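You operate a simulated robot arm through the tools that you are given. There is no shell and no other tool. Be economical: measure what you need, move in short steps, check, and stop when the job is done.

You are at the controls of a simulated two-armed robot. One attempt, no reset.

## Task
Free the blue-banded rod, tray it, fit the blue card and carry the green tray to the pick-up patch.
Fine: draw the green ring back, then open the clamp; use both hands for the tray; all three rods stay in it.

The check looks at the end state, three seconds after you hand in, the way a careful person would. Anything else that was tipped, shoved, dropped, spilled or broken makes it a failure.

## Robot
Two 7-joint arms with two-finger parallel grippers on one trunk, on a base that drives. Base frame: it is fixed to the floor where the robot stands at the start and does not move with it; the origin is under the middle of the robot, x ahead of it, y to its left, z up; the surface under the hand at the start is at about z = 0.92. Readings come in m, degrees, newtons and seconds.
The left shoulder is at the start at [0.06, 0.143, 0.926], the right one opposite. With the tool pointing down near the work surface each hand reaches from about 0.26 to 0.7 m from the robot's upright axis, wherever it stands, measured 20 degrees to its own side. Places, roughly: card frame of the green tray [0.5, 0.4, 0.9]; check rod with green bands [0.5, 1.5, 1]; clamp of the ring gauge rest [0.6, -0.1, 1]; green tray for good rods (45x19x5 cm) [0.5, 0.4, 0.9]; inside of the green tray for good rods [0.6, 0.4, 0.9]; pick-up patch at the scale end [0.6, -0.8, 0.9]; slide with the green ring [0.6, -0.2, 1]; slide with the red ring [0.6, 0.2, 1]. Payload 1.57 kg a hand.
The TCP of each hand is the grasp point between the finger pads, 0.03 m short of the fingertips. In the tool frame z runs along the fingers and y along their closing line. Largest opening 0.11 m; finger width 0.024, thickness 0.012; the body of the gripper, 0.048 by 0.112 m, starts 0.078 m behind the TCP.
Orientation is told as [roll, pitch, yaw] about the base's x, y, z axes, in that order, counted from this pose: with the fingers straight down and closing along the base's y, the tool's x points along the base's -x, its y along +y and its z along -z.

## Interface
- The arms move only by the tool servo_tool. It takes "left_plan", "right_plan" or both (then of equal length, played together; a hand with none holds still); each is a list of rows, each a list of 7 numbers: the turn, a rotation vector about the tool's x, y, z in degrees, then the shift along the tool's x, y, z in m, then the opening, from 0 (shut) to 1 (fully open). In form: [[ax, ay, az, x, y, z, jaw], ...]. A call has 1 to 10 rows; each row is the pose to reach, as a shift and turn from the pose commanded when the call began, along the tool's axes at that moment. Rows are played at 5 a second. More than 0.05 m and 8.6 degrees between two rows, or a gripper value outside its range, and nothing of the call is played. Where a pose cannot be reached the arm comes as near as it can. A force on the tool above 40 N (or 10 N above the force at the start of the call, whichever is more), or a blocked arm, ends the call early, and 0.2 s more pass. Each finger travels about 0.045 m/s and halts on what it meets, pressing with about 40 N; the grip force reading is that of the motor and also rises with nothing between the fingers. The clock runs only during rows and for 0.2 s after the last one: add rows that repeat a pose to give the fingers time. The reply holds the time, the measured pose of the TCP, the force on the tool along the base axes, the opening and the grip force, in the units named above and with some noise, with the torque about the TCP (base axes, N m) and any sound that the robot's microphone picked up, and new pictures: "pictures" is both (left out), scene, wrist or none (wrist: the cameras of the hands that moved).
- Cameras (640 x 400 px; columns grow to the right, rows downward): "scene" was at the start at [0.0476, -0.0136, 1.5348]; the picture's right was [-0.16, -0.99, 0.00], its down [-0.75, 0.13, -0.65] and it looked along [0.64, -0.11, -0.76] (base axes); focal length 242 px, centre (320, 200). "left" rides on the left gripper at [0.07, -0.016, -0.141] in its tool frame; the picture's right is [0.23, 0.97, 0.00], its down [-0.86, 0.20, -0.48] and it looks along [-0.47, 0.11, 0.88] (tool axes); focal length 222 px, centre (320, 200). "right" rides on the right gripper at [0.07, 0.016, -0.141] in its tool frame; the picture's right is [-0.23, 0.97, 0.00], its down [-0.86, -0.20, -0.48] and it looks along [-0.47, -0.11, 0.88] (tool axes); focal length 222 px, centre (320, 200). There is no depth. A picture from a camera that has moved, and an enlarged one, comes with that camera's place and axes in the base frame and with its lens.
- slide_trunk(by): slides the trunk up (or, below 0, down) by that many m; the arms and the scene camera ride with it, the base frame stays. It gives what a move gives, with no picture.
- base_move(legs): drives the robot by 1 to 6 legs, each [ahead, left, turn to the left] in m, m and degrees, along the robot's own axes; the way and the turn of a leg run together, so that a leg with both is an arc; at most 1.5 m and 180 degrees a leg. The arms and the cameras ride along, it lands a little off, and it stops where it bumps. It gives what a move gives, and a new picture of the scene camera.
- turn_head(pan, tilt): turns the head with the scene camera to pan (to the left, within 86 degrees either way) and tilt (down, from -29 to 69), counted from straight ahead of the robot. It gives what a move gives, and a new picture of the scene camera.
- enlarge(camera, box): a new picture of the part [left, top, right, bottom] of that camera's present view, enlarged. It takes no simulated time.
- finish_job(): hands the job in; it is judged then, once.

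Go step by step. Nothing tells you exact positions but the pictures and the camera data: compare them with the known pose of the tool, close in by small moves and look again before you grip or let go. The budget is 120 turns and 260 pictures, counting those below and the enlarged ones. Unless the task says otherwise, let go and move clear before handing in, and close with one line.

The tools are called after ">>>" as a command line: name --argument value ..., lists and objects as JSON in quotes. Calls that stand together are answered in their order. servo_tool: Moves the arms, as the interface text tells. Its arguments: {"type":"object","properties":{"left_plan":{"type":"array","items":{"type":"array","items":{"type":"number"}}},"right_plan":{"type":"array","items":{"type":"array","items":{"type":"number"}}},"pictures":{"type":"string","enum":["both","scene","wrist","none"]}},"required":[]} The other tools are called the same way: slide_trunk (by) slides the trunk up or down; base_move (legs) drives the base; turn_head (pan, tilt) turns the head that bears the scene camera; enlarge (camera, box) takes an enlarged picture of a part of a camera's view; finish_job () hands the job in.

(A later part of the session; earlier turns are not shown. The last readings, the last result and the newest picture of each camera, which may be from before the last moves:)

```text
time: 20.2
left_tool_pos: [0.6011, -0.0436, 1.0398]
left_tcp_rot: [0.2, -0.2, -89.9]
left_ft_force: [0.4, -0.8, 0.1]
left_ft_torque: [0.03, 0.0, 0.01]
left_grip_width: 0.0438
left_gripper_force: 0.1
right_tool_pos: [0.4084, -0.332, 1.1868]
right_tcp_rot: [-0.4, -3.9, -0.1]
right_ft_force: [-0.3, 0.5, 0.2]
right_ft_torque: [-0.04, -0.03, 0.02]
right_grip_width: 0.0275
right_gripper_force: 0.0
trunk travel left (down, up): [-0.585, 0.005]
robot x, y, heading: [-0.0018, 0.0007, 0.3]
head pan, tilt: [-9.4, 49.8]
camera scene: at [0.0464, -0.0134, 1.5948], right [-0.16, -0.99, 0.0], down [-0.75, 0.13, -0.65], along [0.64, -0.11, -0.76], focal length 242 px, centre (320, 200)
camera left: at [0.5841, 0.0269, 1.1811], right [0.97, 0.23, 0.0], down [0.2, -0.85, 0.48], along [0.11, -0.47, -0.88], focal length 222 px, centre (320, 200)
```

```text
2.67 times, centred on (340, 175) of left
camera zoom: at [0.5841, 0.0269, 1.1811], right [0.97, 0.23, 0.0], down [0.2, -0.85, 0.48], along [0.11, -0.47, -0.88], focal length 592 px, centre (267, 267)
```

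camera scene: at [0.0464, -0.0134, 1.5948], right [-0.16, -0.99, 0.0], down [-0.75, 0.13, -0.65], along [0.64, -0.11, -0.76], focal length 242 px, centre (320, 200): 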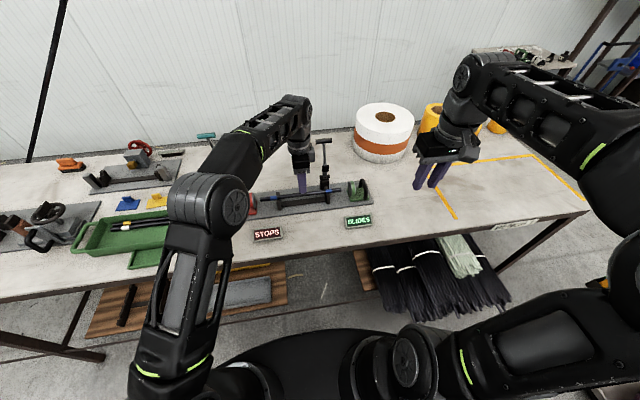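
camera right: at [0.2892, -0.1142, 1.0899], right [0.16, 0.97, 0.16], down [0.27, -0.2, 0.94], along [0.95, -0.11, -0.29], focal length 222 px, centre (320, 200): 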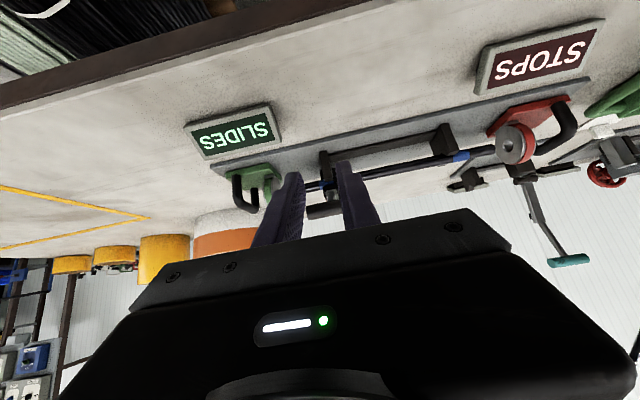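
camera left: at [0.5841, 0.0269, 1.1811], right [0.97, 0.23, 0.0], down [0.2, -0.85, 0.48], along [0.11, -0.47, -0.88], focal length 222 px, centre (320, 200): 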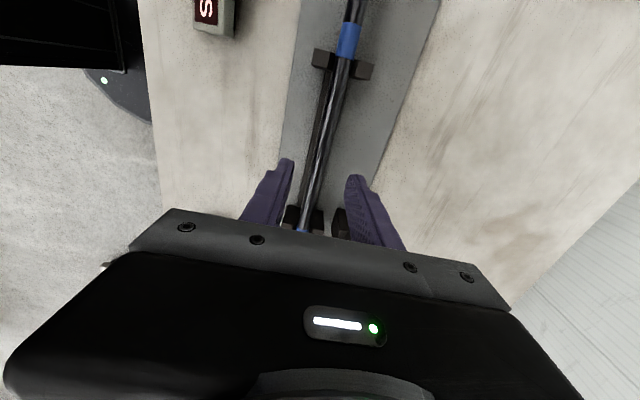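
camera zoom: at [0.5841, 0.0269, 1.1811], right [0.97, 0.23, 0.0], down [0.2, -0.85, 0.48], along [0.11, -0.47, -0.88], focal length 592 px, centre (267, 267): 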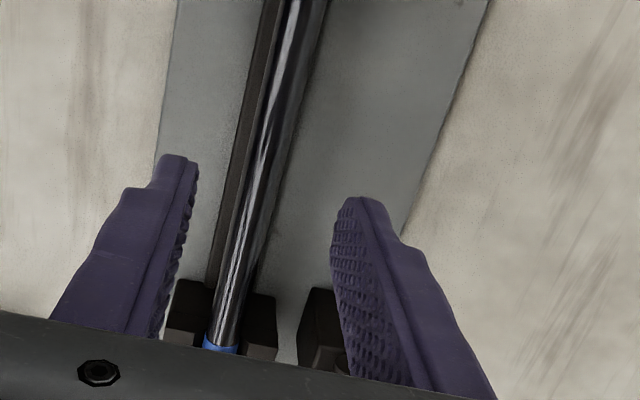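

Rod is between the fingers, ~3 mm off centre. Descend so the tips stay above the beam, and close.

>>> servo_tool --left_plan '[[0, 0, 0, 0.002, -0.003, 0.025, 0.4], [0, 0, 0, 0.002, -0.003, 0.05, 0.4], [0, 0, 0, 0.002, -0.003, 0.052, 0.3], [0, 0, 0, 0.002, -0.003, 0.052, 0.0], [0, 0, 0, 0.002, -0.003, 0.052, 0.0], [0, 0, 0, 0.002, -0.003, 0.052, 0.0]]' --pictures "none"

>>> enlarge --camera "scene" --box '[240, 160, 360, 235]'

>>> enlarge --camera "left" --box '[220, 100, 460, 250]'

```text
time: 21.6
left_tool_pos: [0.5995, -0.0416, 0.9891]
left_tcp_rot: [0.4, -0.1, -90.0]
left_ft_force: [8.6, -0.2, 4.6]
left_ft_torque: [-0.01, -0.14, -0.05]
left_grip_width: 0.0142
left_gripper_force: 29.9
right_tool_pos: [0.4081, -0.3337, 1.1862]
right_tcp_rot: [-0.4, -3.8, -0.1]
right_ft_force: [-0.7, 1.0, -0.3]
right_ft_torque: [-0.01, 0.0, 0.02]
right_grip_width: 0.0273
right_gripper_force: 0.1
trunk travel left (down, up): [-0.585, 0.005]
robot x, y, heading: [-0.001, 0.0013, -0.3]
head pan, tilt: [-9.4, 49.8]
```

```text
5.33 times, centred on (300, 198) of scene
camera zoom: at [0.0478, -0.0138, 1.5948], right [-0.16, -0.99, 0.0], down [-0.75, 0.13, -0.64], along [0.64, -0.11, -0.76], focal length 1289 px, centre (427, 213)
```

zoom: 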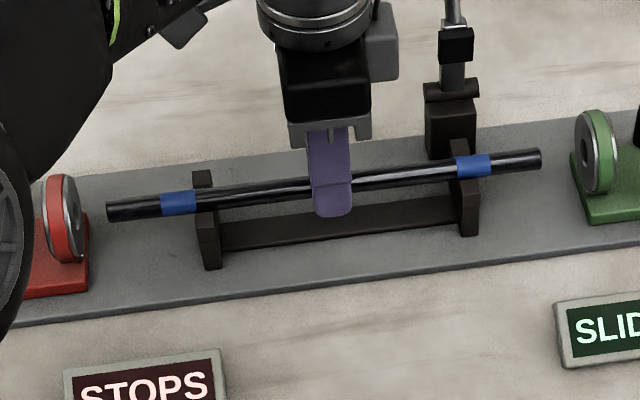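

```text
2.67 times, centred on (340, 175) of left
camera zoom: at [0.5827, 0.0293, 1.1299], right [0.97, 0.23, 0.01], down [0.2, -0.85, 0.48], along [0.12, -0.47, -0.88], focal length 592 px, centre (267, 267)
```

zoom: 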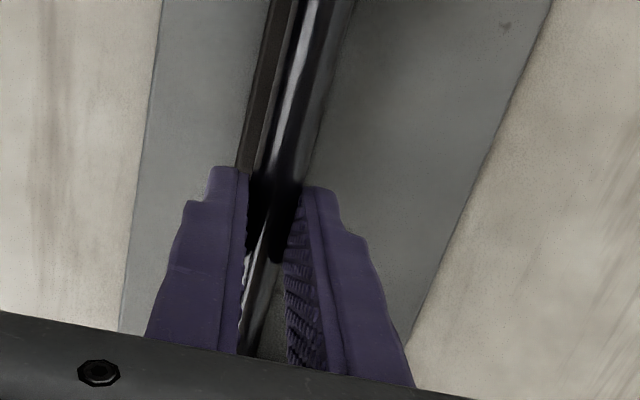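

Rod is gripped. Lift it straight up and begin to carry left.

>>> servo_tool --left_plan '[[0, 0, 0, 0, 0, -0.02, 0], [0, 0, 0, 0, 0, -0.045, 0], [0, 0, 0, 0, 0, -0.07, 0], [0, 0, 0, 0.03, -0.01, -0.07, 0], [0, 0, 0, 0.07, -0.02, -0.07, 0], [0, 0, 0, 0.11, -0.03, -0.07, 0], [0, 0, 0, 0.15, -0.04, -0.07, 0], [0, 0, 0, 0.19, -0.05, -0.07, 0], [0, 0, 0, 0.23, -0.06, -0.07, 0], [0, 0, 0, 0.27, -0.064, -0.07, 0]]' --pictures "scene"

```text
time: 23.8
left_tool_pos: [0.5345, 0.2303, 1.0593]
left_tcp_rot: [0.2, 0.0, -90.0]
left_ft_force: [0.2, -0.1, -0.9]
left_ft_torque: [-0.05, -0.02, 0.03]
left_grip_width: 0.014
left_gripper_force: 30.7
right_tool_pos: [0.4077, -0.3308, 1.1861]
right_tcp_rot: [-0.4, -3.9, -0.2]
right_ft_force: [0.8, -0.4, 0.0]
right_ft_torque: [0.0, 0.0, -0.01]
right_grip_width: 0.0276
right_gripper_force: 0.2
trunk travel left (down, up): [-0.585, 0.005]
robot x, y, heading: [-0.0027, -0.0008, -0.3]
head pan, tilt: [-9.4, 49.8]
camera scene: at [0.047, -0.0128, 1.5948], right [-0.16, -0.99, 0.0], down [-0.75, 0.13, -0.65], along [0.64, -0.11, -0.76], focal length 242 px, centre (320, 200)
```

scene: 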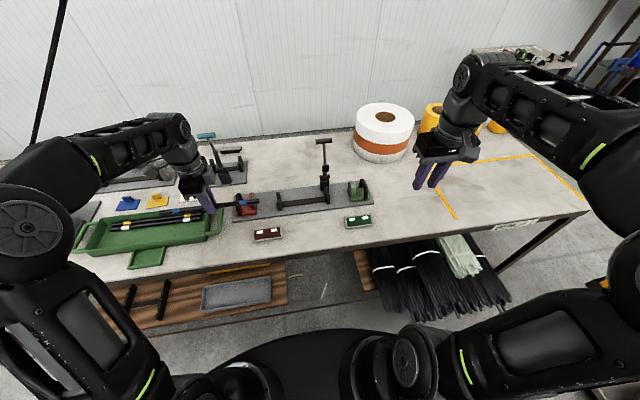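

Rod is free. Continue over the tray and turn the head toward it.

>>> servo_tool --left_plan '[[0, 0, 0, 0.04, 0, 0, 0], [0, 0, 0, 0.08, 0, 0, 0], [0, 0, 0, 0.12, 0, 0, 0], [0, 0, 0, 0.16, 0, 0, 0], [0, 0, 0, 0.205, 0, 0, 0], [0, 0, 0, 0.205, 0, 0, 0]]' --pictures "wrist"

>>> turn_head --pan 30 --tilt 50

```text
time: 25.2
left_tool_pos: [0.5342, 0.433, 1.0591]
left_tcp_rot: [0.2, 0.1, -90.0]
left_ft_force: [-0.4, 0.2, -0.6]
left_ft_torque: [0.0, -0.02, -0.01]
left_grip_width: 0.0141
left_gripper_force: 30.3
right_tool_pos: [0.4087, -0.3335, 1.1851]
right_tcp_rot: [-0.2, -4.0, 0.0]
right_ft_force: [0.8, 0.1, 0.4]
right_ft_torque: [0.02, -0.01, 0.02]
right_grip_width: 0.0275
right_gripper_force: 0.1
trunk travel left (down, up): [-0.585, 0.005]
robot x, y, heading: [-0.0028, 0.0009, -0.1]
head pan, tilt: [-9.4, 49.8]
camera left: at [0.5171, 0.5042, 1.1997], right [0.97, 0.23, 0.0], down [0.2, -0.85, 0.48], along [0.11, -0.47, -0.88], focal length 222 px, centre (320, 200)
```

left: 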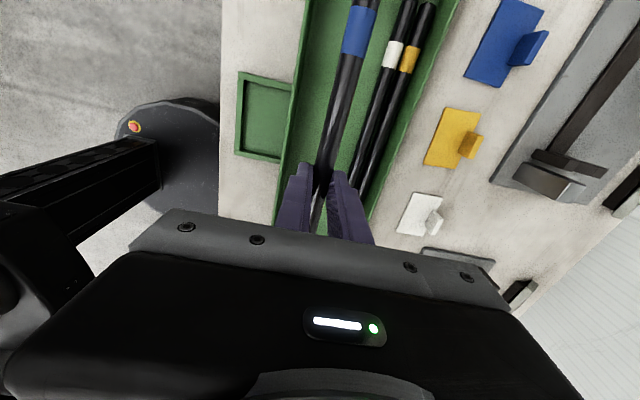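

```text
time: 26.3
left_tool_pos: [0.5332, 0.4336, 1.0591]
left_tcp_rot: [0.2, -0.1, -90.0]
left_ft_force: [-0.2, 0.0, -0.5]
left_ft_torque: [-0.02, -0.01, -0.04]
left_grip_width: 0.0137
left_gripper_force: 30.5
right_tool_pos: [0.4093, -0.3315, 1.1856]
right_tcp_rot: [-0.4, -3.9, -0.1]
right_ft_force: [-0.3, 0.8, 0.4]
right_ft_torque: [-0.02, 0.05, 0.01]
right_grip_width: 0.0276
right_gripper_force: 0.1
trunk travel left (down, up): [-0.585, 0.005]
robot x, y, heading: [-0.0047, -0.0022, -0.1]
head pan, tilt: [30.0, 50.0]
camera scene: at [0.0377, 0.0375, 1.5945], right [0.5, -0.87, 0.0], down [-0.66, -0.38, -0.64], along [0.56, 0.32, -0.77], focal length 242 px, centre (320, 200)
```

scene: 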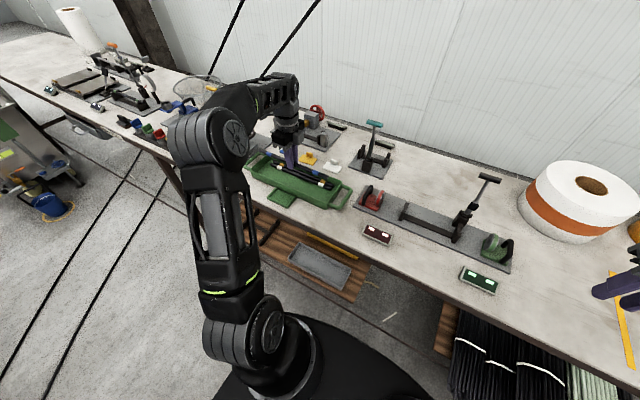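

>>> enlarge --camera "scene" --box '[235, 120, 365, 215]'

>>> enlarge --camera "left" --box '[220, 0, 580, 250]'

```text
4.21 times, centred on (300, 168) of scene
camera zoom: at [0.0377, 0.0375, 1.5945], right [0.5, -0.87, 0.0], down [-0.66, -0.38, -0.64], along [0.56, 0.32, -0.77], focal length 1017 px, centre (404, 337)
```

zoom: 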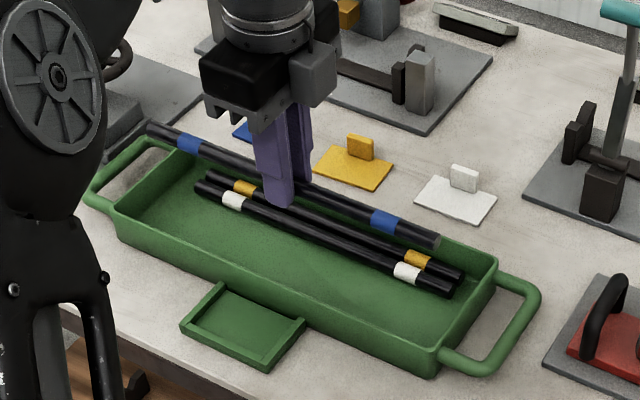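

```text
1.60 times, centred on (400, 125) of left
camera zoom: at [0.5172, 0.5046, 1.1995], right [0.97, 0.23, 0.0], down [0.2, -0.85, 0.48], along [0.11, -0.47, -0.88], focal length 355 px, centre (192, 320)
```

zoom: 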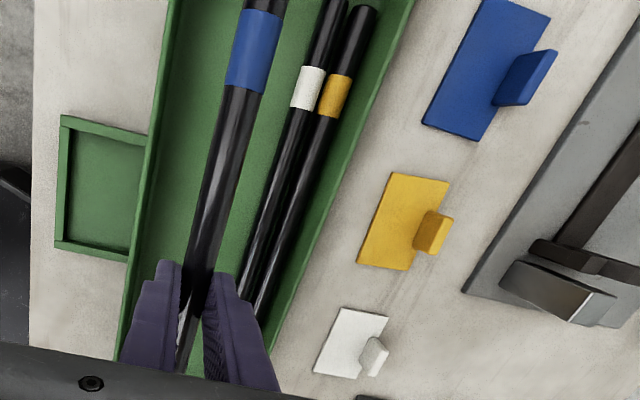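

Rod is lined up over the free front half of the tray. Lower it in.

>>> servo_tool --left_plan '[[0, 0, 0, 0.002, 0.004, 0.03, 0], [0, 0, 0, 0.002, 0.004, 0.06, 0], [0, 0, 0, 0.002, 0.004, 0.08, 0], [0, 0, 0, 0.002, 0.004, 0.092, 0], [0, 0, 0, 0.002, 0.004, 0.098, 0]]' --pictures "none"

>>> enlarge --camera "scene" --box '[235, 120, 365, 215]'

>>> enlarge --camera "left" --box '[220, 0, 580, 250]'

```text
time: 27.5
left_tool_pos: [0.5373, 0.4354, 0.9597]
left_tcp_rot: [0.2, 0.0, -89.9]
left_ft_force: [0.4, 0.3, -0.3]
left_ft_torque: [-0.02, 0.01, 0.02]
left_grip_width: 0.0138
left_gripper_force: 30.7
right_tool_pos: [0.4079, -0.3332, 1.1862]
right_tcp_rot: [-0.4, -3.9, -0.1]
right_ft_force: [-0.4, 1.1, -0.3]
right_ft_torque: [-0.04, -0.02, 0.03]
right_grip_width: 0.0279
right_gripper_force: 0.0
trunk travel left (down, up): [-0.585, 0.005]
robot x, y, heading: [-0.0013, -0.0009, -0.0]
head pan, tilt: [30.0, 50.0]
```

```text
4.21 times, centred on (300, 168) of scene
camera zoom: at [0.0378, 0.0376, 1.5945], right [0.5, -0.87, 0.0], down [-0.66, -0.38, -0.64], along [0.56, 0.32, -0.77], focal length 1017 px, centre (404, 337)
```

zoom: 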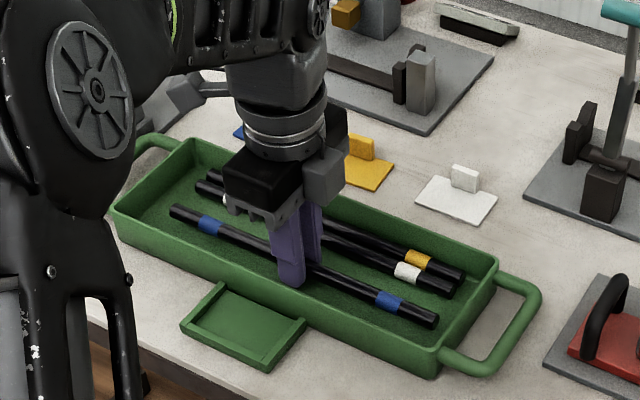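

```text
1.60 times, centred on (400, 125) of left
camera zoom: at [0.5218, 0.5061, 1.1], right [0.97, 0.23, 0.0], down [0.2, -0.85, 0.48], along [0.11, -0.47, -0.88], focal length 355 px, centre (192, 320)
```

zoom: 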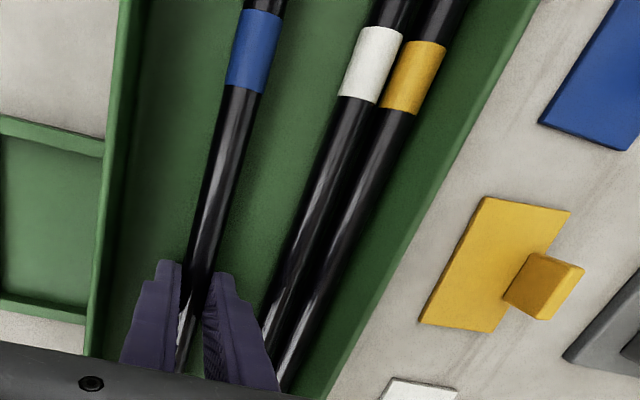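

Nearly down. Lower a few mm more and open gently.

>>> servo_tool --left_plan '[[0, 0, 0, 0, 0, 0.003, 0], [0, 0, 0, 0, 0, 0.006, 0]]' --pictures "none"

```text
time: 28.1
left_tool_pos: [0.538, 0.4354, 0.9548]
left_tcp_rot: [0.3, 0.0, -89.9]
left_ft_force: [-0.2, 1.0, 5.6]
left_ft_torque: [0.07, 0.13, -0.03]
left_grip_width: 0.0142
left_gripper_force: 30.3
right_tool_pos: [0.408, -0.3331, 1.1861]
right_tcp_rot: [-0.4, -3.8, -0.1]
right_ft_force: [0.2, -0.3, -0.4]
right_ft_torque: [0.01, 0.06, -0.01]
right_grip_width: 0.0275
right_gripper_force: 0.1
trunk travel left (down, up): [-0.585, 0.005]
robot x, y, heading: [-0.0025, 0.0054, -0.0]
head pan, tilt: [30.0, 50.0]
```

Tips touch the tray floor. Open and rise.

>>> servo_tool --left_plan '[[0, 0, 0, 0, 0, -0.002, 0.15], [0, 0, 0, 0, 0, -0.003, 0.28], [0, 0, 0, 0, 0, -0.003, 0.28], [0, 0, 0, 0, 0, -0.04, 0.28], [0, 0, 0, 0, 0, -0.085, 0.28], [0, 0, 0, 0, 0, -0.125, 0.28]]' --pictures "none"

>>> enlarge --camera "scene" --box '[235, 120, 365, 215]'

>>> enlarge --camera "left" --box '[220, 0, 580, 250]'

```text
time: 29.5
left_tool_pos: [0.5372, 0.4342, 1.0801]
left_tcp_rot: [0.2, 0.0, -90.0]
left_ft_force: [-0.5, 0.1, 0.8]
left_ft_torque: [-0.01, -0.02, -0.03]
left_grip_width: 0.0308
left_gripper_force: 0.0
right_tool_pos: [0.4076, -0.3334, 1.1868]
right_tcp_rot: [-0.5, -3.8, -0.1]
right_ft_force: [-0.9, -0.7, 0.4]
right_ft_torque: [0.0, 0.0, 0.04]
right_grip_width: 0.0275
right_gripper_force: 0.1
trunk travel left (down, up): [-0.585, 0.005]
robot x, y, heading: [-0.0002, 0.0061, -0.0]
head pan, tilt: [30.0, 50.0]
```

```text
4.21 times, centred on (300, 168) of scene
camera zoom: at [0.0371, 0.037, 1.5945], right [0.5, -0.87, 0.0], down [-0.66, -0.38, -0.64], along [0.56, 0.32, -0.77], focal length 1017 px, centre (404, 337)
```

zoom: 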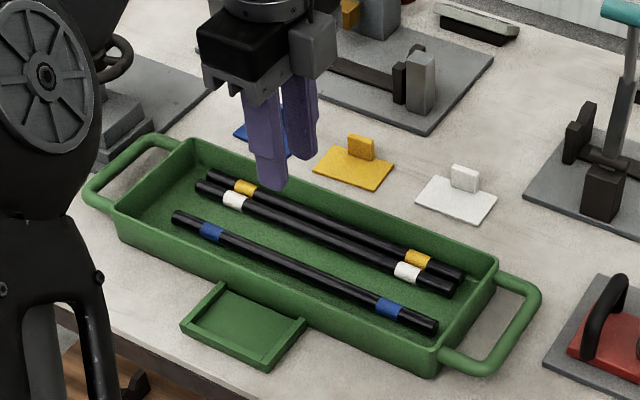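

```text
1.60 times, centred on (400, 125) of left
camera zoom: at [0.5207, 0.5056, 1.2211], right [0.97, 0.23, 0.0], down [0.2, -0.85, 0.48], along [0.11, -0.47, -0.88], focal length 355 px, centre (192, 320)
```

zoom: 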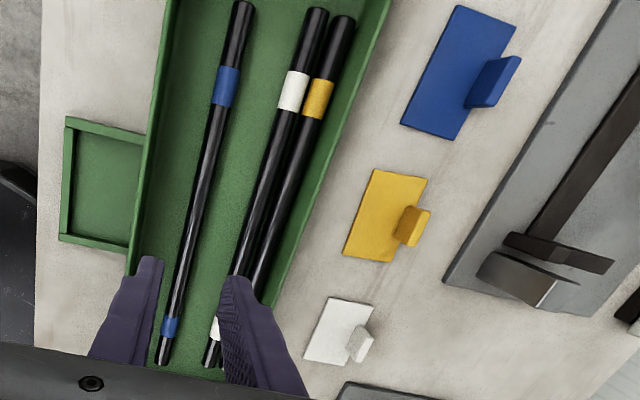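

Blue rod lies in the tray. The blue card (about x 0.67–0.716, y 0.54–0.61) is beyond reach from here, so I'll tuck the left hand and drive the base left.

>>> servo_tool --left_plan '[[0, 0, 0, -0.01, -0.03, -0.02, 0.28], [0, 0, 0, -0.03, -0.07, -0.04, 0.28], [0, 0, 0, -0.05, -0.11, -0.06, 0.28], [0, 0, 0, -0.07, -0.15, -0.08, 0.28], [0, 0, 0, -0.09, -0.18, -0.1, 0.28], [0, 0, 0, -0.1, -0.2, -0.1, 0.28]]' --pictures "none"

>>> turn_head --pan 45 --tilt 45

```text
time: 30.9
left_tool_pos: [0.336, 0.3351, 1.1785]
left_tcp_rot: [0.2, -0.2, -89.9]
left_ft_force: [0.0, 0.5, 0.1]
left_ft_torque: [-0.02, -0.03, 0.0]
left_grip_width: 0.0306
left_gripper_force: 0.1
right_tool_pos: [0.4074, -0.3313, 1.1859]
right_tcp_rot: [-0.4, -3.9, -0.1]
right_ft_force: [0.4, 0.3, 0.2]
right_ft_torque: [-0.01, -0.04, -0.01]
right_grip_width: 0.0274
right_gripper_force: 0.0
trunk travel left (down, up): [-0.585, 0.005]
robot x, y, heading: [-0.0021, 0.0017, -0.1]
head pan, tilt: [30.0, 50.0]
```

```text
time: 31.6
left_tool_pos: [0.3368, 0.3352, 1.178]
left_tcp_rot: [0.2, 0.0, -89.9]
left_ft_force: [-0.2, -0.1, 0.6]
left_ft_torque: [0.0, -0.01, 0.02]
left_grip_width: 0.031
left_gripper_force: 0.0
right_tool_pos: [0.4073, -0.3325, 1.1865]
right_tcp_rot: [-0.4, -3.9, -0.2]
right_ft_force: [-0.3, 0.6, 0.0]
right_ft_torque: [0.02, 0.01, 0.0]
right_grip_width: 0.0276
right_gripper_force: 0.0
trunk travel left (down, up): [-0.585, 0.005]
robot x, y, heading: [-0.0024, -0.0005, -0.1]
head pan, tilt: [45.0, 45.0]
camera scene: at [0.0284, 0.0564, 1.6014], right [0.71, -0.71, 0.0], down [-0.5, -0.5, -0.71], along [0.5, 0.5, -0.71], focal length 242 px, centre (320, 200)
```

scene: 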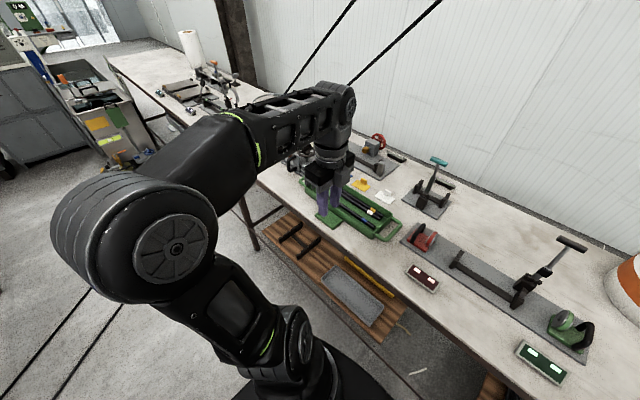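

Left floor is clear. Drive left, then slightly ahead.

>>> base_move --legs '[[0, 0.42, 0], [0.07, 0, 0]]'

>>> turn_head --pan 0 --tilt 52

```text
time: 34.9
left_tool_pos: [0.4109, 0.7589, 1.1777]
left_tcp_rot: [0.3, 0.0, -90.1]
left_ft_force: [1.1, 0.6, -0.5]
left_ft_torque: [0.03, 0.07, 0.0]
left_grip_width: 0.0308
left_gripper_force: 0.1
right_tool_pos: [0.4796, 0.0888, 1.1842]
right_tcp_rot: [-0.4, -3.8, -0.2]
right_ft_force: [0.0, -0.1, 0.7]
right_ft_torque: [0.0, 0.01, 0.02]
right_grip_width: 0.0277
right_gripper_force: 0.0
trunk travel left (down, up): [-0.585, 0.005]
robot x, y, heading: [0.0684, 0.424, -0.2]
head pan, tilt: [45.0, 45.0]
camera scene: at [0.1019, 0.4791, 1.6014], right [0.7, -0.71, 0.0], down [-0.5, -0.5, -0.71], along [0.5, 0.5, -0.71], focal length 242 px, centre (320, 200)
```

scene: 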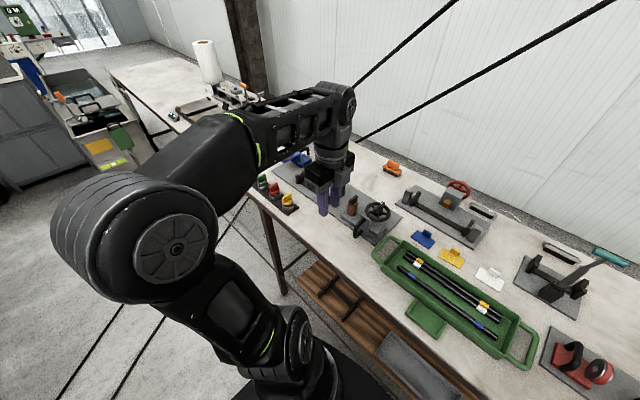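

```text
time: 36.0
left_tool_pos: [0.4094, 0.7574, 1.1782]
left_tcp_rot: [0.2, 0.0, -90.2]
left_ft_force: [0.4, -0.7, -0.8]
left_ft_torque: [-0.01, 0.0, 0.03]
left_grip_width: 0.0308
left_gripper_force: 0.1
right_tool_pos: [0.4789, 0.0894, 1.1848]
right_tcp_rot: [-0.5, -3.9, -0.2]
right_ft_force: [-0.1, -0.3, -0.8]
right_ft_torque: [0.03, -0.01, -0.02]
right_grip_width: 0.0276
right_gripper_force: 0.1
trunk travel left (down, up): [-0.585, 0.005]
robot x, y, heading: [0.0717, 0.4242, -0.5]
head pan, tilt: [0.0, 52.0]
camera scene: at [0.1171, 0.4217, 1.5919], right [0.0, -1.0, 0.0], down [-0.79, 0.0, -0.62], along [0.62, 0.0, -0.79], focal length 242 px, centre (320, 200)
```

scene: 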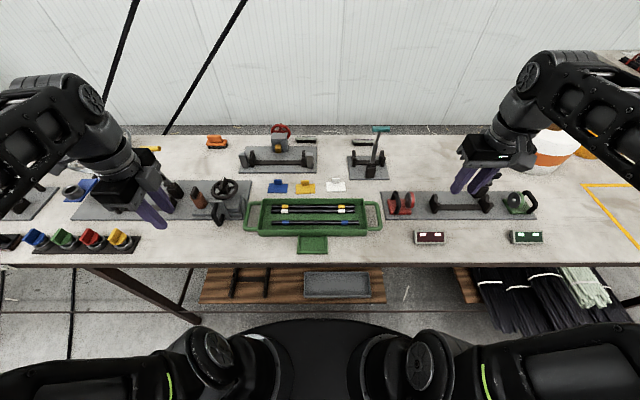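

>>> enlarge --camera "scene" --box '[255, 165, 355, 225]'

>>> enlarge --camera "scene" --box '[230, 170, 400, 270]'

```text
6.40 times, centred on (305, 195) of scene
camera zoom: at [0.1171, 0.4217, 1.5919], right [0.0, -1.0, 0.0], down [-0.79, 0.0, -0.62], along [0.62, 0.0, -0.79], focal length 1546 px, centre (416, 232)
```

zoom: 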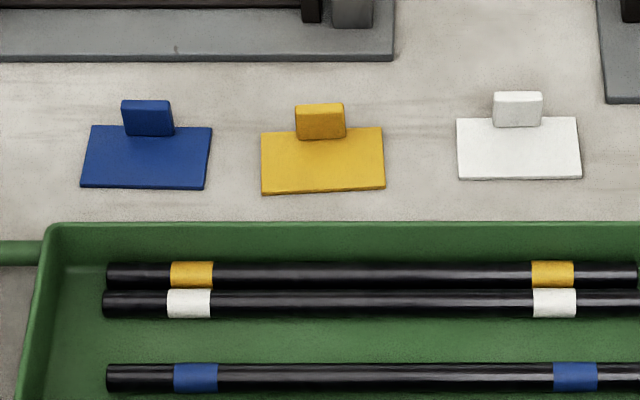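

```text
3.76 times, centred on (315, 220) of scene
camera zoom: at [0.1171, 0.4217, 1.5919], right [0.0, -1.0, 0.0], down [-0.79, 0.0, -0.62], along [0.62, 0.0, -0.79], focal length 910 px, centre (339, 125)
```

zoom: 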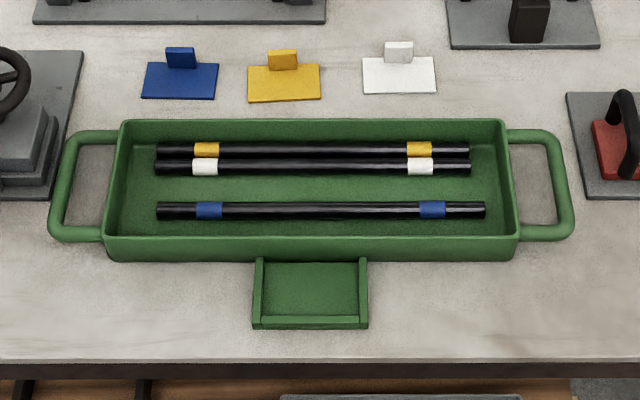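

The card's grip tab stands at the card's back edge, wide along y (≈29 mm), so I'll grip it closing along y with a slight pitch. First turn the left hand back to yaw 0 and bring it toward the card.

>>> servo_tool --left_plan '[[0, 0, -8.5, -0.015, 0, 0, 0.5], [0, 0, -17, -0.03, 0, 0, 0.5], [0, 0, -25.5, -0.045, 0, 0, 0.5], [0, 0, -34, -0.06, 0, 0, 0.5], [0, 0, -42.5, -0.075, 0.0, 0, 0.5], [0, 0, -51, -0.09, 0.02, 0, 0.5], [0, 0, -59.5, -0.11, 0.04, 0, 0.5], [0, 0, -68, -0.13, 0.06, 0, 0.5], [0, 0, -76.5, -0.15, 0.08, 0, 0.5], [0, 0, -85, -0.18, 0.1, 0, 0.5]]' --pictures "scene"

```text
time: 38.2
left_tool_pos: [0.5108, 0.5756, 1.1786]
left_tcp_rot: [0.0, -0.1, -5.0]
left_ft_force: [0.4, -0.4, 0.3]
left_ft_torque: [0.01, 0.0, 0.04]
left_grip_width: 0.055
left_gripper_force: 0.1
right_tool_pos: [0.4817, 0.0888, 1.1858]
right_tcp_rot: [-0.4, -3.8, -0.3]
right_ft_force: [0.7, -0.3, -0.1]
right_ft_torque: [0.03, 0.02, -0.03]
right_grip_width: 0.0275
right_gripper_force: 0.0
trunk travel left (down, up): [-0.585, 0.005]
robot x, y, heading: [0.0669, 0.4212, -0.3]
head pan, tilt: [0.0, 52.0]
camera scene: at [0.1194, 0.4202, 1.5918], right [0.0, -1.0, 0.0], down [-0.79, 0.0, -0.61], along [0.61, 0.0, -0.79], focal length 242 px, centre (320, 200)
```

scene: 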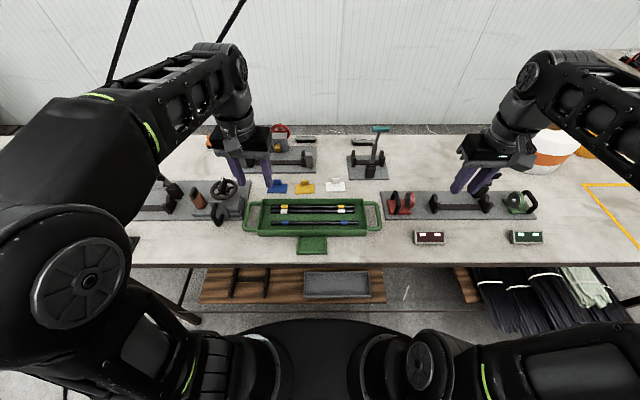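

>>> servo_tool --left_plan '[[0, -2, -1, -0.03, 0.003, 0.024, 0.5], [0, -4, -2, -0.06, 0.006, 0.048, 0.5], [0, -6, -3, -0.09, 0.008, 0.072, 0.5], [0, -8, -4, -0.12, 0.011, 0.096, 0.5], [0, -10, -5, -0.1485, 0.013, 0.118, 0.5], [0, -10, -5, -0.1485, 0.013, 0.118, 0.5]]'

>>> enlarge --camera "scene" --box '[230, 130, 350, 205]'

>>> enlarge --camera "left" --box '[220, 100, 460, 250]'

```text
time: 39.6
left_tool_pos: [0.6584, 0.5765, 1.0611]
left_tcp_rot: [-0.5, -10.3, 0.0]
left_ft_force: [0.0, -0.2, -0.3]
left_ft_torque: [0.01, -0.02, 0.0]
left_grip_width: 0.055
left_gripper_force: 0.1
right_tool_pos: [0.4774, 0.0881, 1.1852]
right_tcp_rot: [-0.5, -3.9, -0.2]
right_ft_force: [-0.9, 0.1, -1.2]
right_ft_torque: [0.0, 0.01, 0.04]
right_grip_width: 0.0275
right_gripper_force: 0.0
trunk travel left (down, up): [-0.585, 0.005]
robot x, y, heading: [0.0705, 0.4215, -0.1]
head pan, tilt: [0.0, 52.0]
camera scene: at [0.1166, 0.4217, 1.5919], right [0.0, -1.0, 0.0], down [-0.79, 0.0, -0.62], along [0.62, 0.0, -0.79], focal length 242 px, centre (320, 200)
camera left: at [0.5656, 0.5633, 1.188], right [-0.22, 0.97, -0.05], down [0.76, 0.2, 0.62], along [0.62, 0.1, -0.78], focal length 222 px, centre (320, 200)
```

scene: 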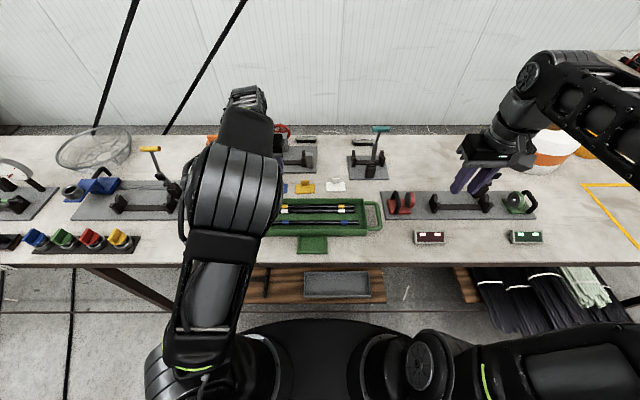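
left: 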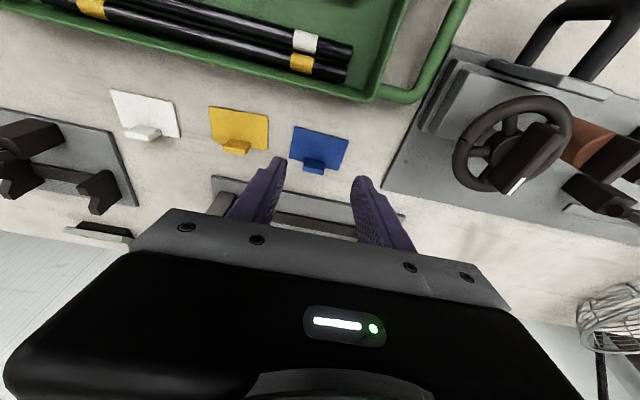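

```text
5.33 times, centred on (290, 168) of scene
camera zoom: at [0.1166, 0.4217, 1.5919], right [0.0, -1.0, 0.0], down [-0.79, 0.0, -0.62], along [0.62, 0.0, -0.79], focal length 1289 px, centre (480, 373)
```

zoom: 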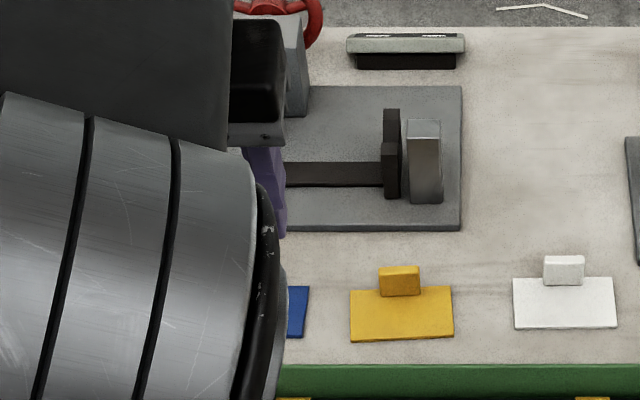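

```text
2.67 times, centred on (340, 175) of left
camera zoom: at [0.5656, 0.5633, 1.188], right [-0.22, 0.97, -0.05], down [0.76, 0.2, 0.62], along [0.62, 0.1, -0.78], focal length 592 px, centre (267, 267)
```

zoom: 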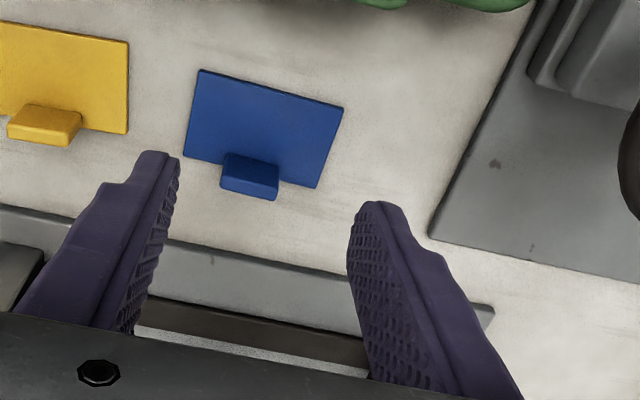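

Wrist and scene views agree on the tab: (0.715, 0.5757), top z≈0.945. Descend in two stages.

>>> servo_tool --left_plan '[[0, 0, 0, -0.008, -0.001, 0.036, 0.5], [0, 0, 0, -0.016, -0.001, 0.072, 0.5], [0, 0, 0, -0.0234, -0.001, 0.098, 0.5], [0, 0, 0, -0.0234, -0.001, 0.098, 0.5]]' --pictures "none"

>>> enlarge --camera "left" --box '[220, 100, 460, 250]'

```text
time: 40.6
left_tool_pos: [0.6987, 0.5748, 0.9691]
left_tcp_rot: [-0.5, -10.4, -0.2]
left_ft_force: [-0.2, -0.8, -0.3]
left_ft_torque: [-0.04, -0.01, 0.01]
left_grip_width: 0.0552
left_gripper_force: 0.0
right_tool_pos: [0.4782, 0.0897, 1.1871]
right_tcp_rot: [-0.5, -3.9, -0.3]
right_ft_force: [0.1, 0.4, -0.2]
right_ft_torque: [0.02, 0.01, -0.01]
right_grip_width: 0.0276
right_gripper_force: 0.0
trunk travel left (down, up): [-0.585, 0.005]
robot x, y, heading: [0.0752, 0.4212, -0.5]
head pan, tilt: [0.0, 52.0]
```

```text
2.67 times, centred on (340, 175) of left
camera zoom: at [0.6052, 0.5614, 1.0959], right [-0.22, 0.97, -0.05], down [0.76, 0.2, 0.62], along [0.62, 0.1, -0.78], focal length 592 px, centre (267, 267)
```

zoom: 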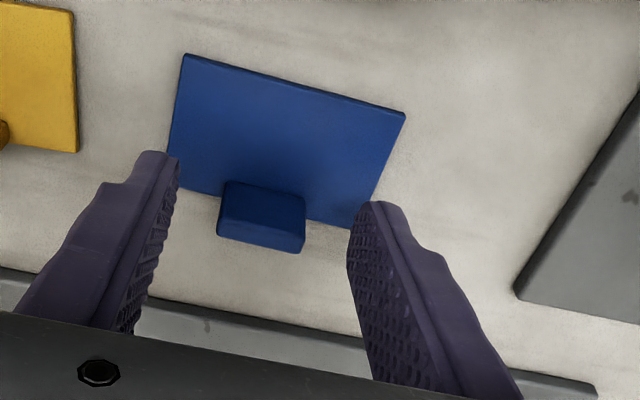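

>>> servo_tool --left_plan '[[0, 0, 0, -0.0005, 0.001, 0.0087, 0.5], [0, 0, 0, -0.0005, 0.001, 0.0087, 0.35], [0, 0, 0, -0.0005, 0.001, 0.0087, 0.2], [0, 0, 0, -0.0005, 0.001, 0.0087, 0.1], [0, 0, 0, -0.0005, 0.001, 0.0087, 0.1]]' --pictures "none"

>>> enlarge --camera "left" --box '[220, 100, 460, 250]'

```text
time: 41.8
left_tool_pos: [0.6996, 0.5746, 0.9616]
left_tcp_rot: [-0.3, -10.3, -0.1]
left_ft_force: [1.1, -0.6, 0.4]
left_ft_torque: [0.04, -0.02, 0.02]
left_grip_width: 0.0263
left_gripper_force: 33.1
left hand out of reach, approached as far as the arm can: row 1, 2, 3, 4, 5
right_tool_pos: [0.4781, 0.0888, 1.185]
right_tcp_rot: [-0.4, -3.9, -0.3]
right_ft_force: [0.1, 0.8, 0.0]
right_ft_torque: [0.03, -0.02, 0.01]
right_grip_width: 0.0276
right_gripper_force: 0.1
trunk travel left (down, up): [-0.585, 0.005]
robot x, y, heading: [0.0732, 0.4217, 0.1]
head pan, tilt: [0.0, 52.0]
```

```text
2.67 times, centred on (340, 175) of left
camera zoom: at [0.6052, 0.5602, 1.0887], right [-0.22, 0.97, -0.05], down [0.76, 0.2, 0.62], along [0.62, 0.1, -0.78], focal length 592 px, centre (267, 267)
```

zoom: 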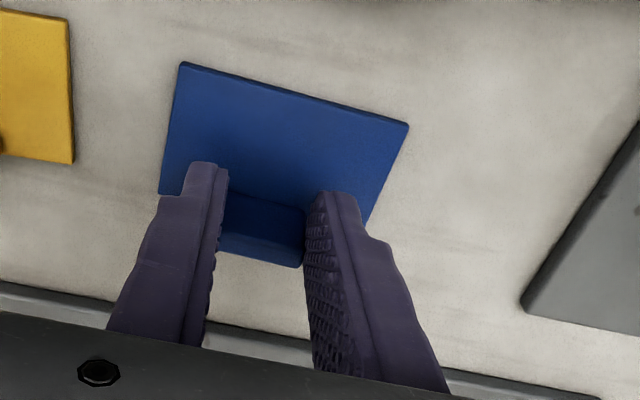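

Card is gripped by its tab. Lift and check.

>>> servo_tool --left_plan '[[0, 0, 0, -0.0036, 0, -0.0197, 0.1], [0, 0, 0, 0.0009, 0, -0.051, 0.1], [0, 0, 0, 0.0192, 0, -0.0899, 0.1], [0, 0, 0, 0.0192, 0, -0.0899, 0.1]]' --pictures "none"

>>> enlarge --camera "left" --box '[220, 60, 460, 210]'

```text
time: 42.8
left_tool_pos: [0.6631, 0.5743, 1.0468]
left_tcp_rot: [-0.5, -10.1, 0.1]
left_ft_force: [0.1, -0.4, -1.1]
left_ft_torque: [-0.01, 0.03, 0.02]
left_grip_width: 0.0265
left_gripper_force: 37.0
right_tool_pos: [0.4792, 0.0898, 1.1856]
right_tcp_rot: [-0.3, -3.9, -0.2]
right_ft_force: [0.1, 0.2, -0.9]
right_ft_torque: [-0.01, -0.01, 0.01]
right_grip_width: 0.0278
right_gripper_force: 0.0
trunk travel left (down, up): [-0.585, 0.005]
robot x, y, heading: [0.0706, 0.4212, -0.0]
head pan, tilt: [0.0, 52.0]
```

```text
2.67 times, centred on (340, 135) of left
camera zoom: at [0.5708, 0.5605, 1.1733], right [-0.22, 0.97, -0.05], down [0.76, 0.2, 0.62], along [0.61, 0.1, -0.78], focal length 592 px, centre (267, 373)
```

zoom: 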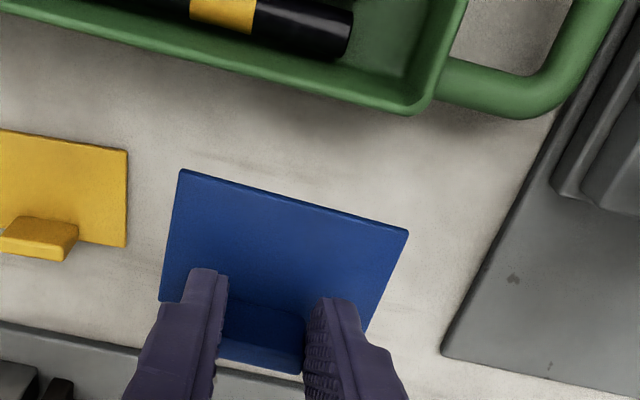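

Card held firmly. Carry it over the tray's front to above the frame.

>>> servo_tool --left_plan '[[0, 0, 0, 0.0313, -0.0218, -0.0057, 0.1], [0, 0, 0, 0.0627, -0.0437, -0.0114, 0.1], [0, 0, 0, 0.094, -0.0655, -0.0171, 0.1], [0, 0, 0, 0.1253, -0.0873, -0.0228, 0.1], [0, 0, 0, 0.1567, -0.109, -0.0285, 0.1], [0, 0, 0, 0.188, -0.131, -0.0342, 0.1], [0, 0, 0, 0.188, -0.131, -0.0342, 0.1]]'

>>> enlarge --camera "left" --box '[220, 60, 460, 210]'

>>> enlarge --camera "scene" --box '[255, 180, 385, 265]'

```text
time: 44.4
left_tool_pos: [0.4736, 0.4451, 1.048]
left_tcp_rot: [-0.5, -10.1, 0.3]
left_ft_force: [0.1, 0.7, 0.0]
left_ft_torque: [-0.04, -0.03, -0.03]
left_grip_width: 0.0262
left_gripper_force: 37.2
right_tool_pos: [0.48, 0.0886, 1.1855]
right_tcp_rot: [-0.4, -3.8, -0.2]
right_ft_force: [0.8, 0.0, 1.4]
right_ft_torque: [0.0, -0.01, -0.03]
right_grip_width: 0.0275
right_gripper_force: 0.0
trunk travel left (down, up): [-0.585, 0.005]
robot x, y, heading: [0.0712, 0.426, -0.3]
head pan, tilt: [0.0, 52.0]
camera scene: at [0.118, 0.4216, 1.5918], right [0.0, -1.0, 0.0], down [-0.79, 0.0, -0.62], along [0.62, 0.0, -0.79], focal length 242 px, centre (320, 200)
camera left: at [0.381, 0.4311, 1.1745], right [-0.23, 0.97, -0.05], down [0.76, 0.21, 0.62], along [0.61, 0.1, -0.78], focal length 222 px, centre (320, 200)
```

scene: 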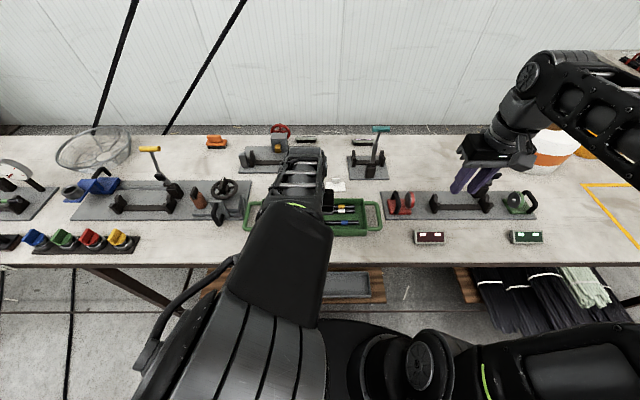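
left: 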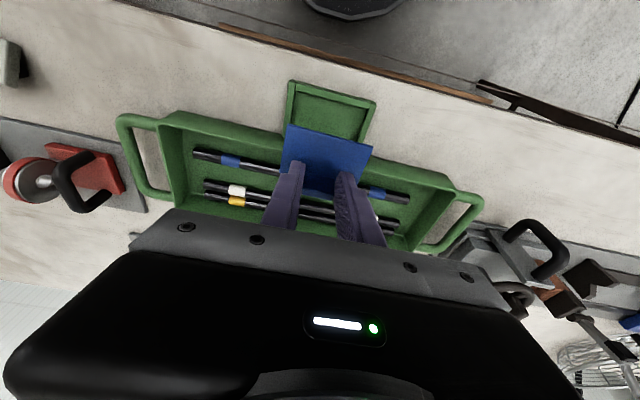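

```text
2.67 times, centred on (340, 135) of left
camera zoom: at [0.381, 0.4311, 1.1745], right [-0.23, 0.97, -0.05], down [0.76, 0.21, 0.62], along [0.61, 0.1, -0.78], focal length 592 px, centre (267, 373)
```

zoom: 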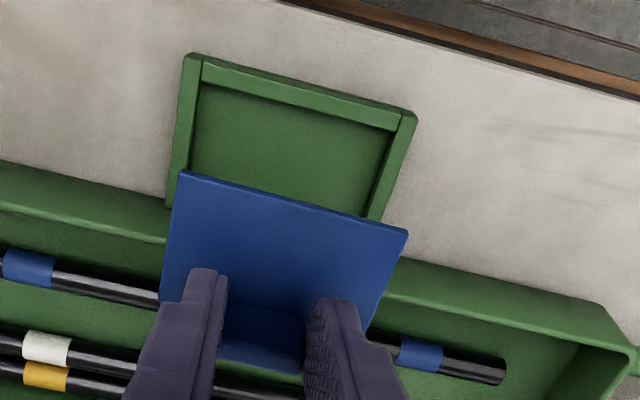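

```text
4.71 times, centred on (320, 222) of scene
camera zoom: at [0.118, 0.4216, 1.5918], right [0.0, -1.0, 0.0], down [-0.79, 0.0, -0.62], along [0.62, 0.0, -0.79], focal length 1137 px, centre (320, 94)
```

zoom: 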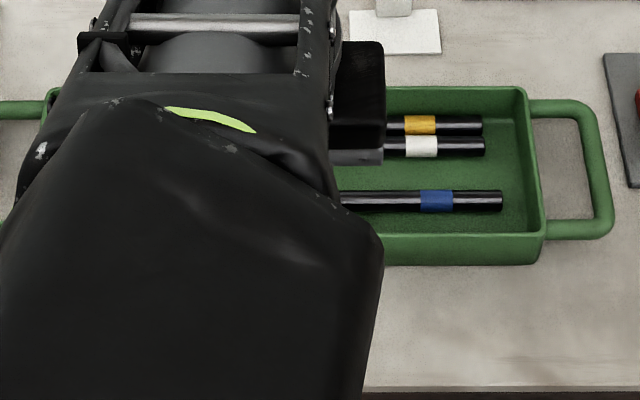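

Wrist view: card is centred in y with the frame and ~3.5 mm too far toward the tray. Descend to just above the frame with that correction.

>>> servo_tool --left_plan '[[0, 0, 0, 0.0054, 0, 0.024, 0.1], [0, 0, 0, 0.0108, 0, 0.048, 0.1], [0, 0, 0, 0.0155, 0, 0.066, 0.1], [0, 0, 0, 0.0155, 0, 0.066, 0.1]]' --pictures "none"

>>> enlarge --camera "left" --box '[250, 80, 410, 180]'

```text
time: 45.4
left_tool_pos: [0.4695, 0.4432, 0.9807]
left_tcp_rot: [-0.5, -10.2, -0.1]
left_ft_force: [-0.3, -0.2, -0.1]
left_ft_torque: [0.02, 0.02, 0.04]
left_grip_width: 0.0264
left_gripper_force: 37.4
right_tool_pos: [0.479, 0.0896, 1.1865]
right_tcp_rot: [-0.3, -3.9, -0.2]
right_ft_force: [0.2, -1.0, 0.2]
right_ft_torque: [0.01, 0.01, -0.01]
right_grip_width: 0.0271
right_gripper_force: 0.1
trunk travel left (down, up): [-0.585, 0.005]
robot x, y, heading: [0.0735, 0.4251, -0.4]
head pan, tilt: [0.0, 52.0]
```

```text
4.00 times, centred on (330, 130) of left
camera zoom: at [0.3761, 0.4296, 1.1074], right [-0.22, 0.97, -0.05], down [0.76, 0.2, 0.62], along [0.61, 0.1, -0.78], focal length 888 px, centre (280, 480)
```

zoom: 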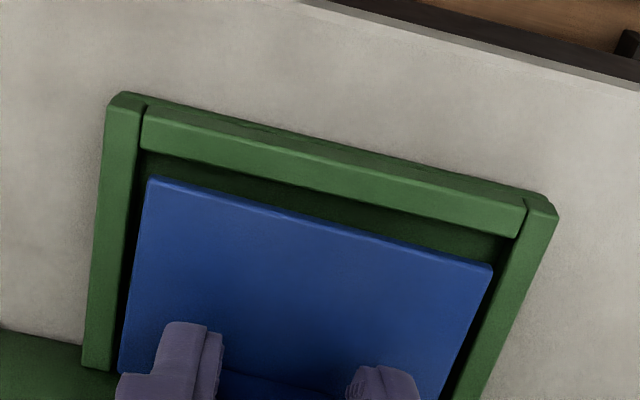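

Small trim (+1.5 mm x, +1 mm y) and lower until contact.

>>> servo_tool --left_plan '[[0, 0, 0, -0.0015, 0.001, 0.0003, 0.1], [0, 0, 0, -0.0006, 0.001, 0.006, 0.1], [0, 0, 0, 0.0004, 0.001, 0.011, 0.1], [0, 0, 0, 0.001, 0.001, 0.0141, 0.1]]' --pictures "none"

>>> enlarge --camera "left" --box '[250, 80, 410, 180]'

```text
time: 46.4
left_tool_pos: [0.4708, 0.4454, 0.9679]
left_tcp_rot: [-0.5, -10.3, 0.0]
left_ft_force: [0.2, 0.3, 2.4]
left_ft_torque: [-0.03, 0.04, -0.03]
left_grip_width: 0.0263
left_gripper_force: 37.1
right_tool_pos: [0.4774, 0.0882, 1.1852]
right_tcp_rot: [-0.4, -3.9, -0.1]
right_ft_force: [-0.6, -0.1, -0.6]
right_ft_torque: [0.02, 0.02, -0.04]
right_grip_width: 0.0275
right_gripper_force: 0.0
trunk travel left (down, up): [-0.585, 0.005]
robot x, y, heading: [0.0691, 0.4238, 0.1]
head pan, tilt: [0.0, 52.0]
```

```text
4.00 times, centred on (330, 130) of left
camera zoom: at [0.3775, 0.4308, 1.0937], right [-0.22, 0.97, -0.05], down [0.76, 0.2, 0.62], along [0.61, 0.1, -0.78], focal length 888 px, centre (280, 480)
```

zoom: 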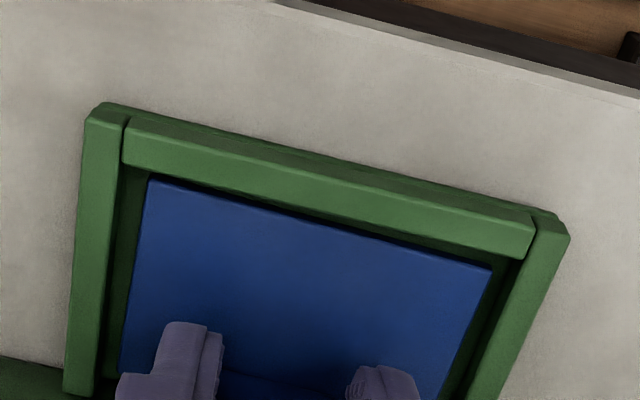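

Contact with the frame floor, card inside the frame. Release and back away along the tool axis.

>>> servo_tool --left_plan '[[0, 0, 0, 0, 0, 0, 0.3], [0, 0, 0, 0, 0, 0, 0.4], [0, 0, 0, 0, 0, 0, 0.4], [0, 0, 0, 0, 0, -0.03, 0.4], [0, 0, 0, 0, 0, -0.07, 0.4]]' --pictures "none"

>>> enlarge --camera "left" --box '[220, 60, 460, 210]'

```text
time: 47.6
left_tool_pos: [0.4572, 0.4462, 1.036]
left_tcp_rot: [-0.5, -10.3, 0.0]
left_ft_force: [0.1, 0.0, -0.2]
left_ft_torque: [-0.02, -0.02, 0.0]
left_grip_width: 0.0441
left_gripper_force: 0.1
right_tool_pos: [0.4791, 0.0895, 1.1857]
right_tcp_rot: [-0.4, -3.9, -0.1]
right_ft_force: [0.0, -0.2, 1.0]
right_ft_torque: [0.03, -0.01, -0.01]
right_grip_width: 0.0275
right_gripper_force: 0.1
trunk travel left (down, up): [-0.585, 0.005]
robot x, y, heading: [0.0701, 0.4227, -0.3]
head pan, tilt: [0.0, 52.0]
```

```text
2.67 times, centred on (340, 135) of left
camera zoom: at [0.3643, 0.4314, 1.1624], right [-0.22, 0.97, -0.05], down [0.76, 0.2, 0.62], along [0.61, 0.1, -0.78], focal length 592 px, centre (267, 373)
```

zoom: 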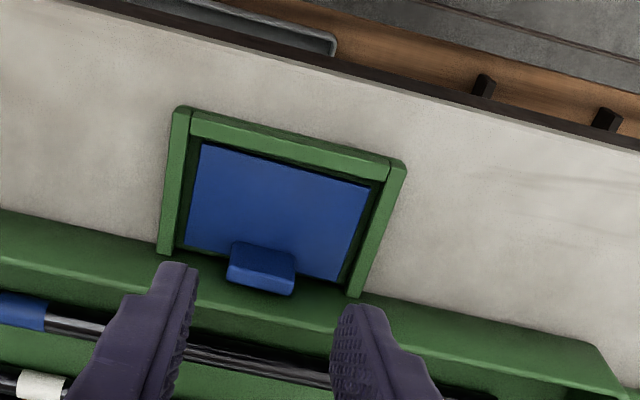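

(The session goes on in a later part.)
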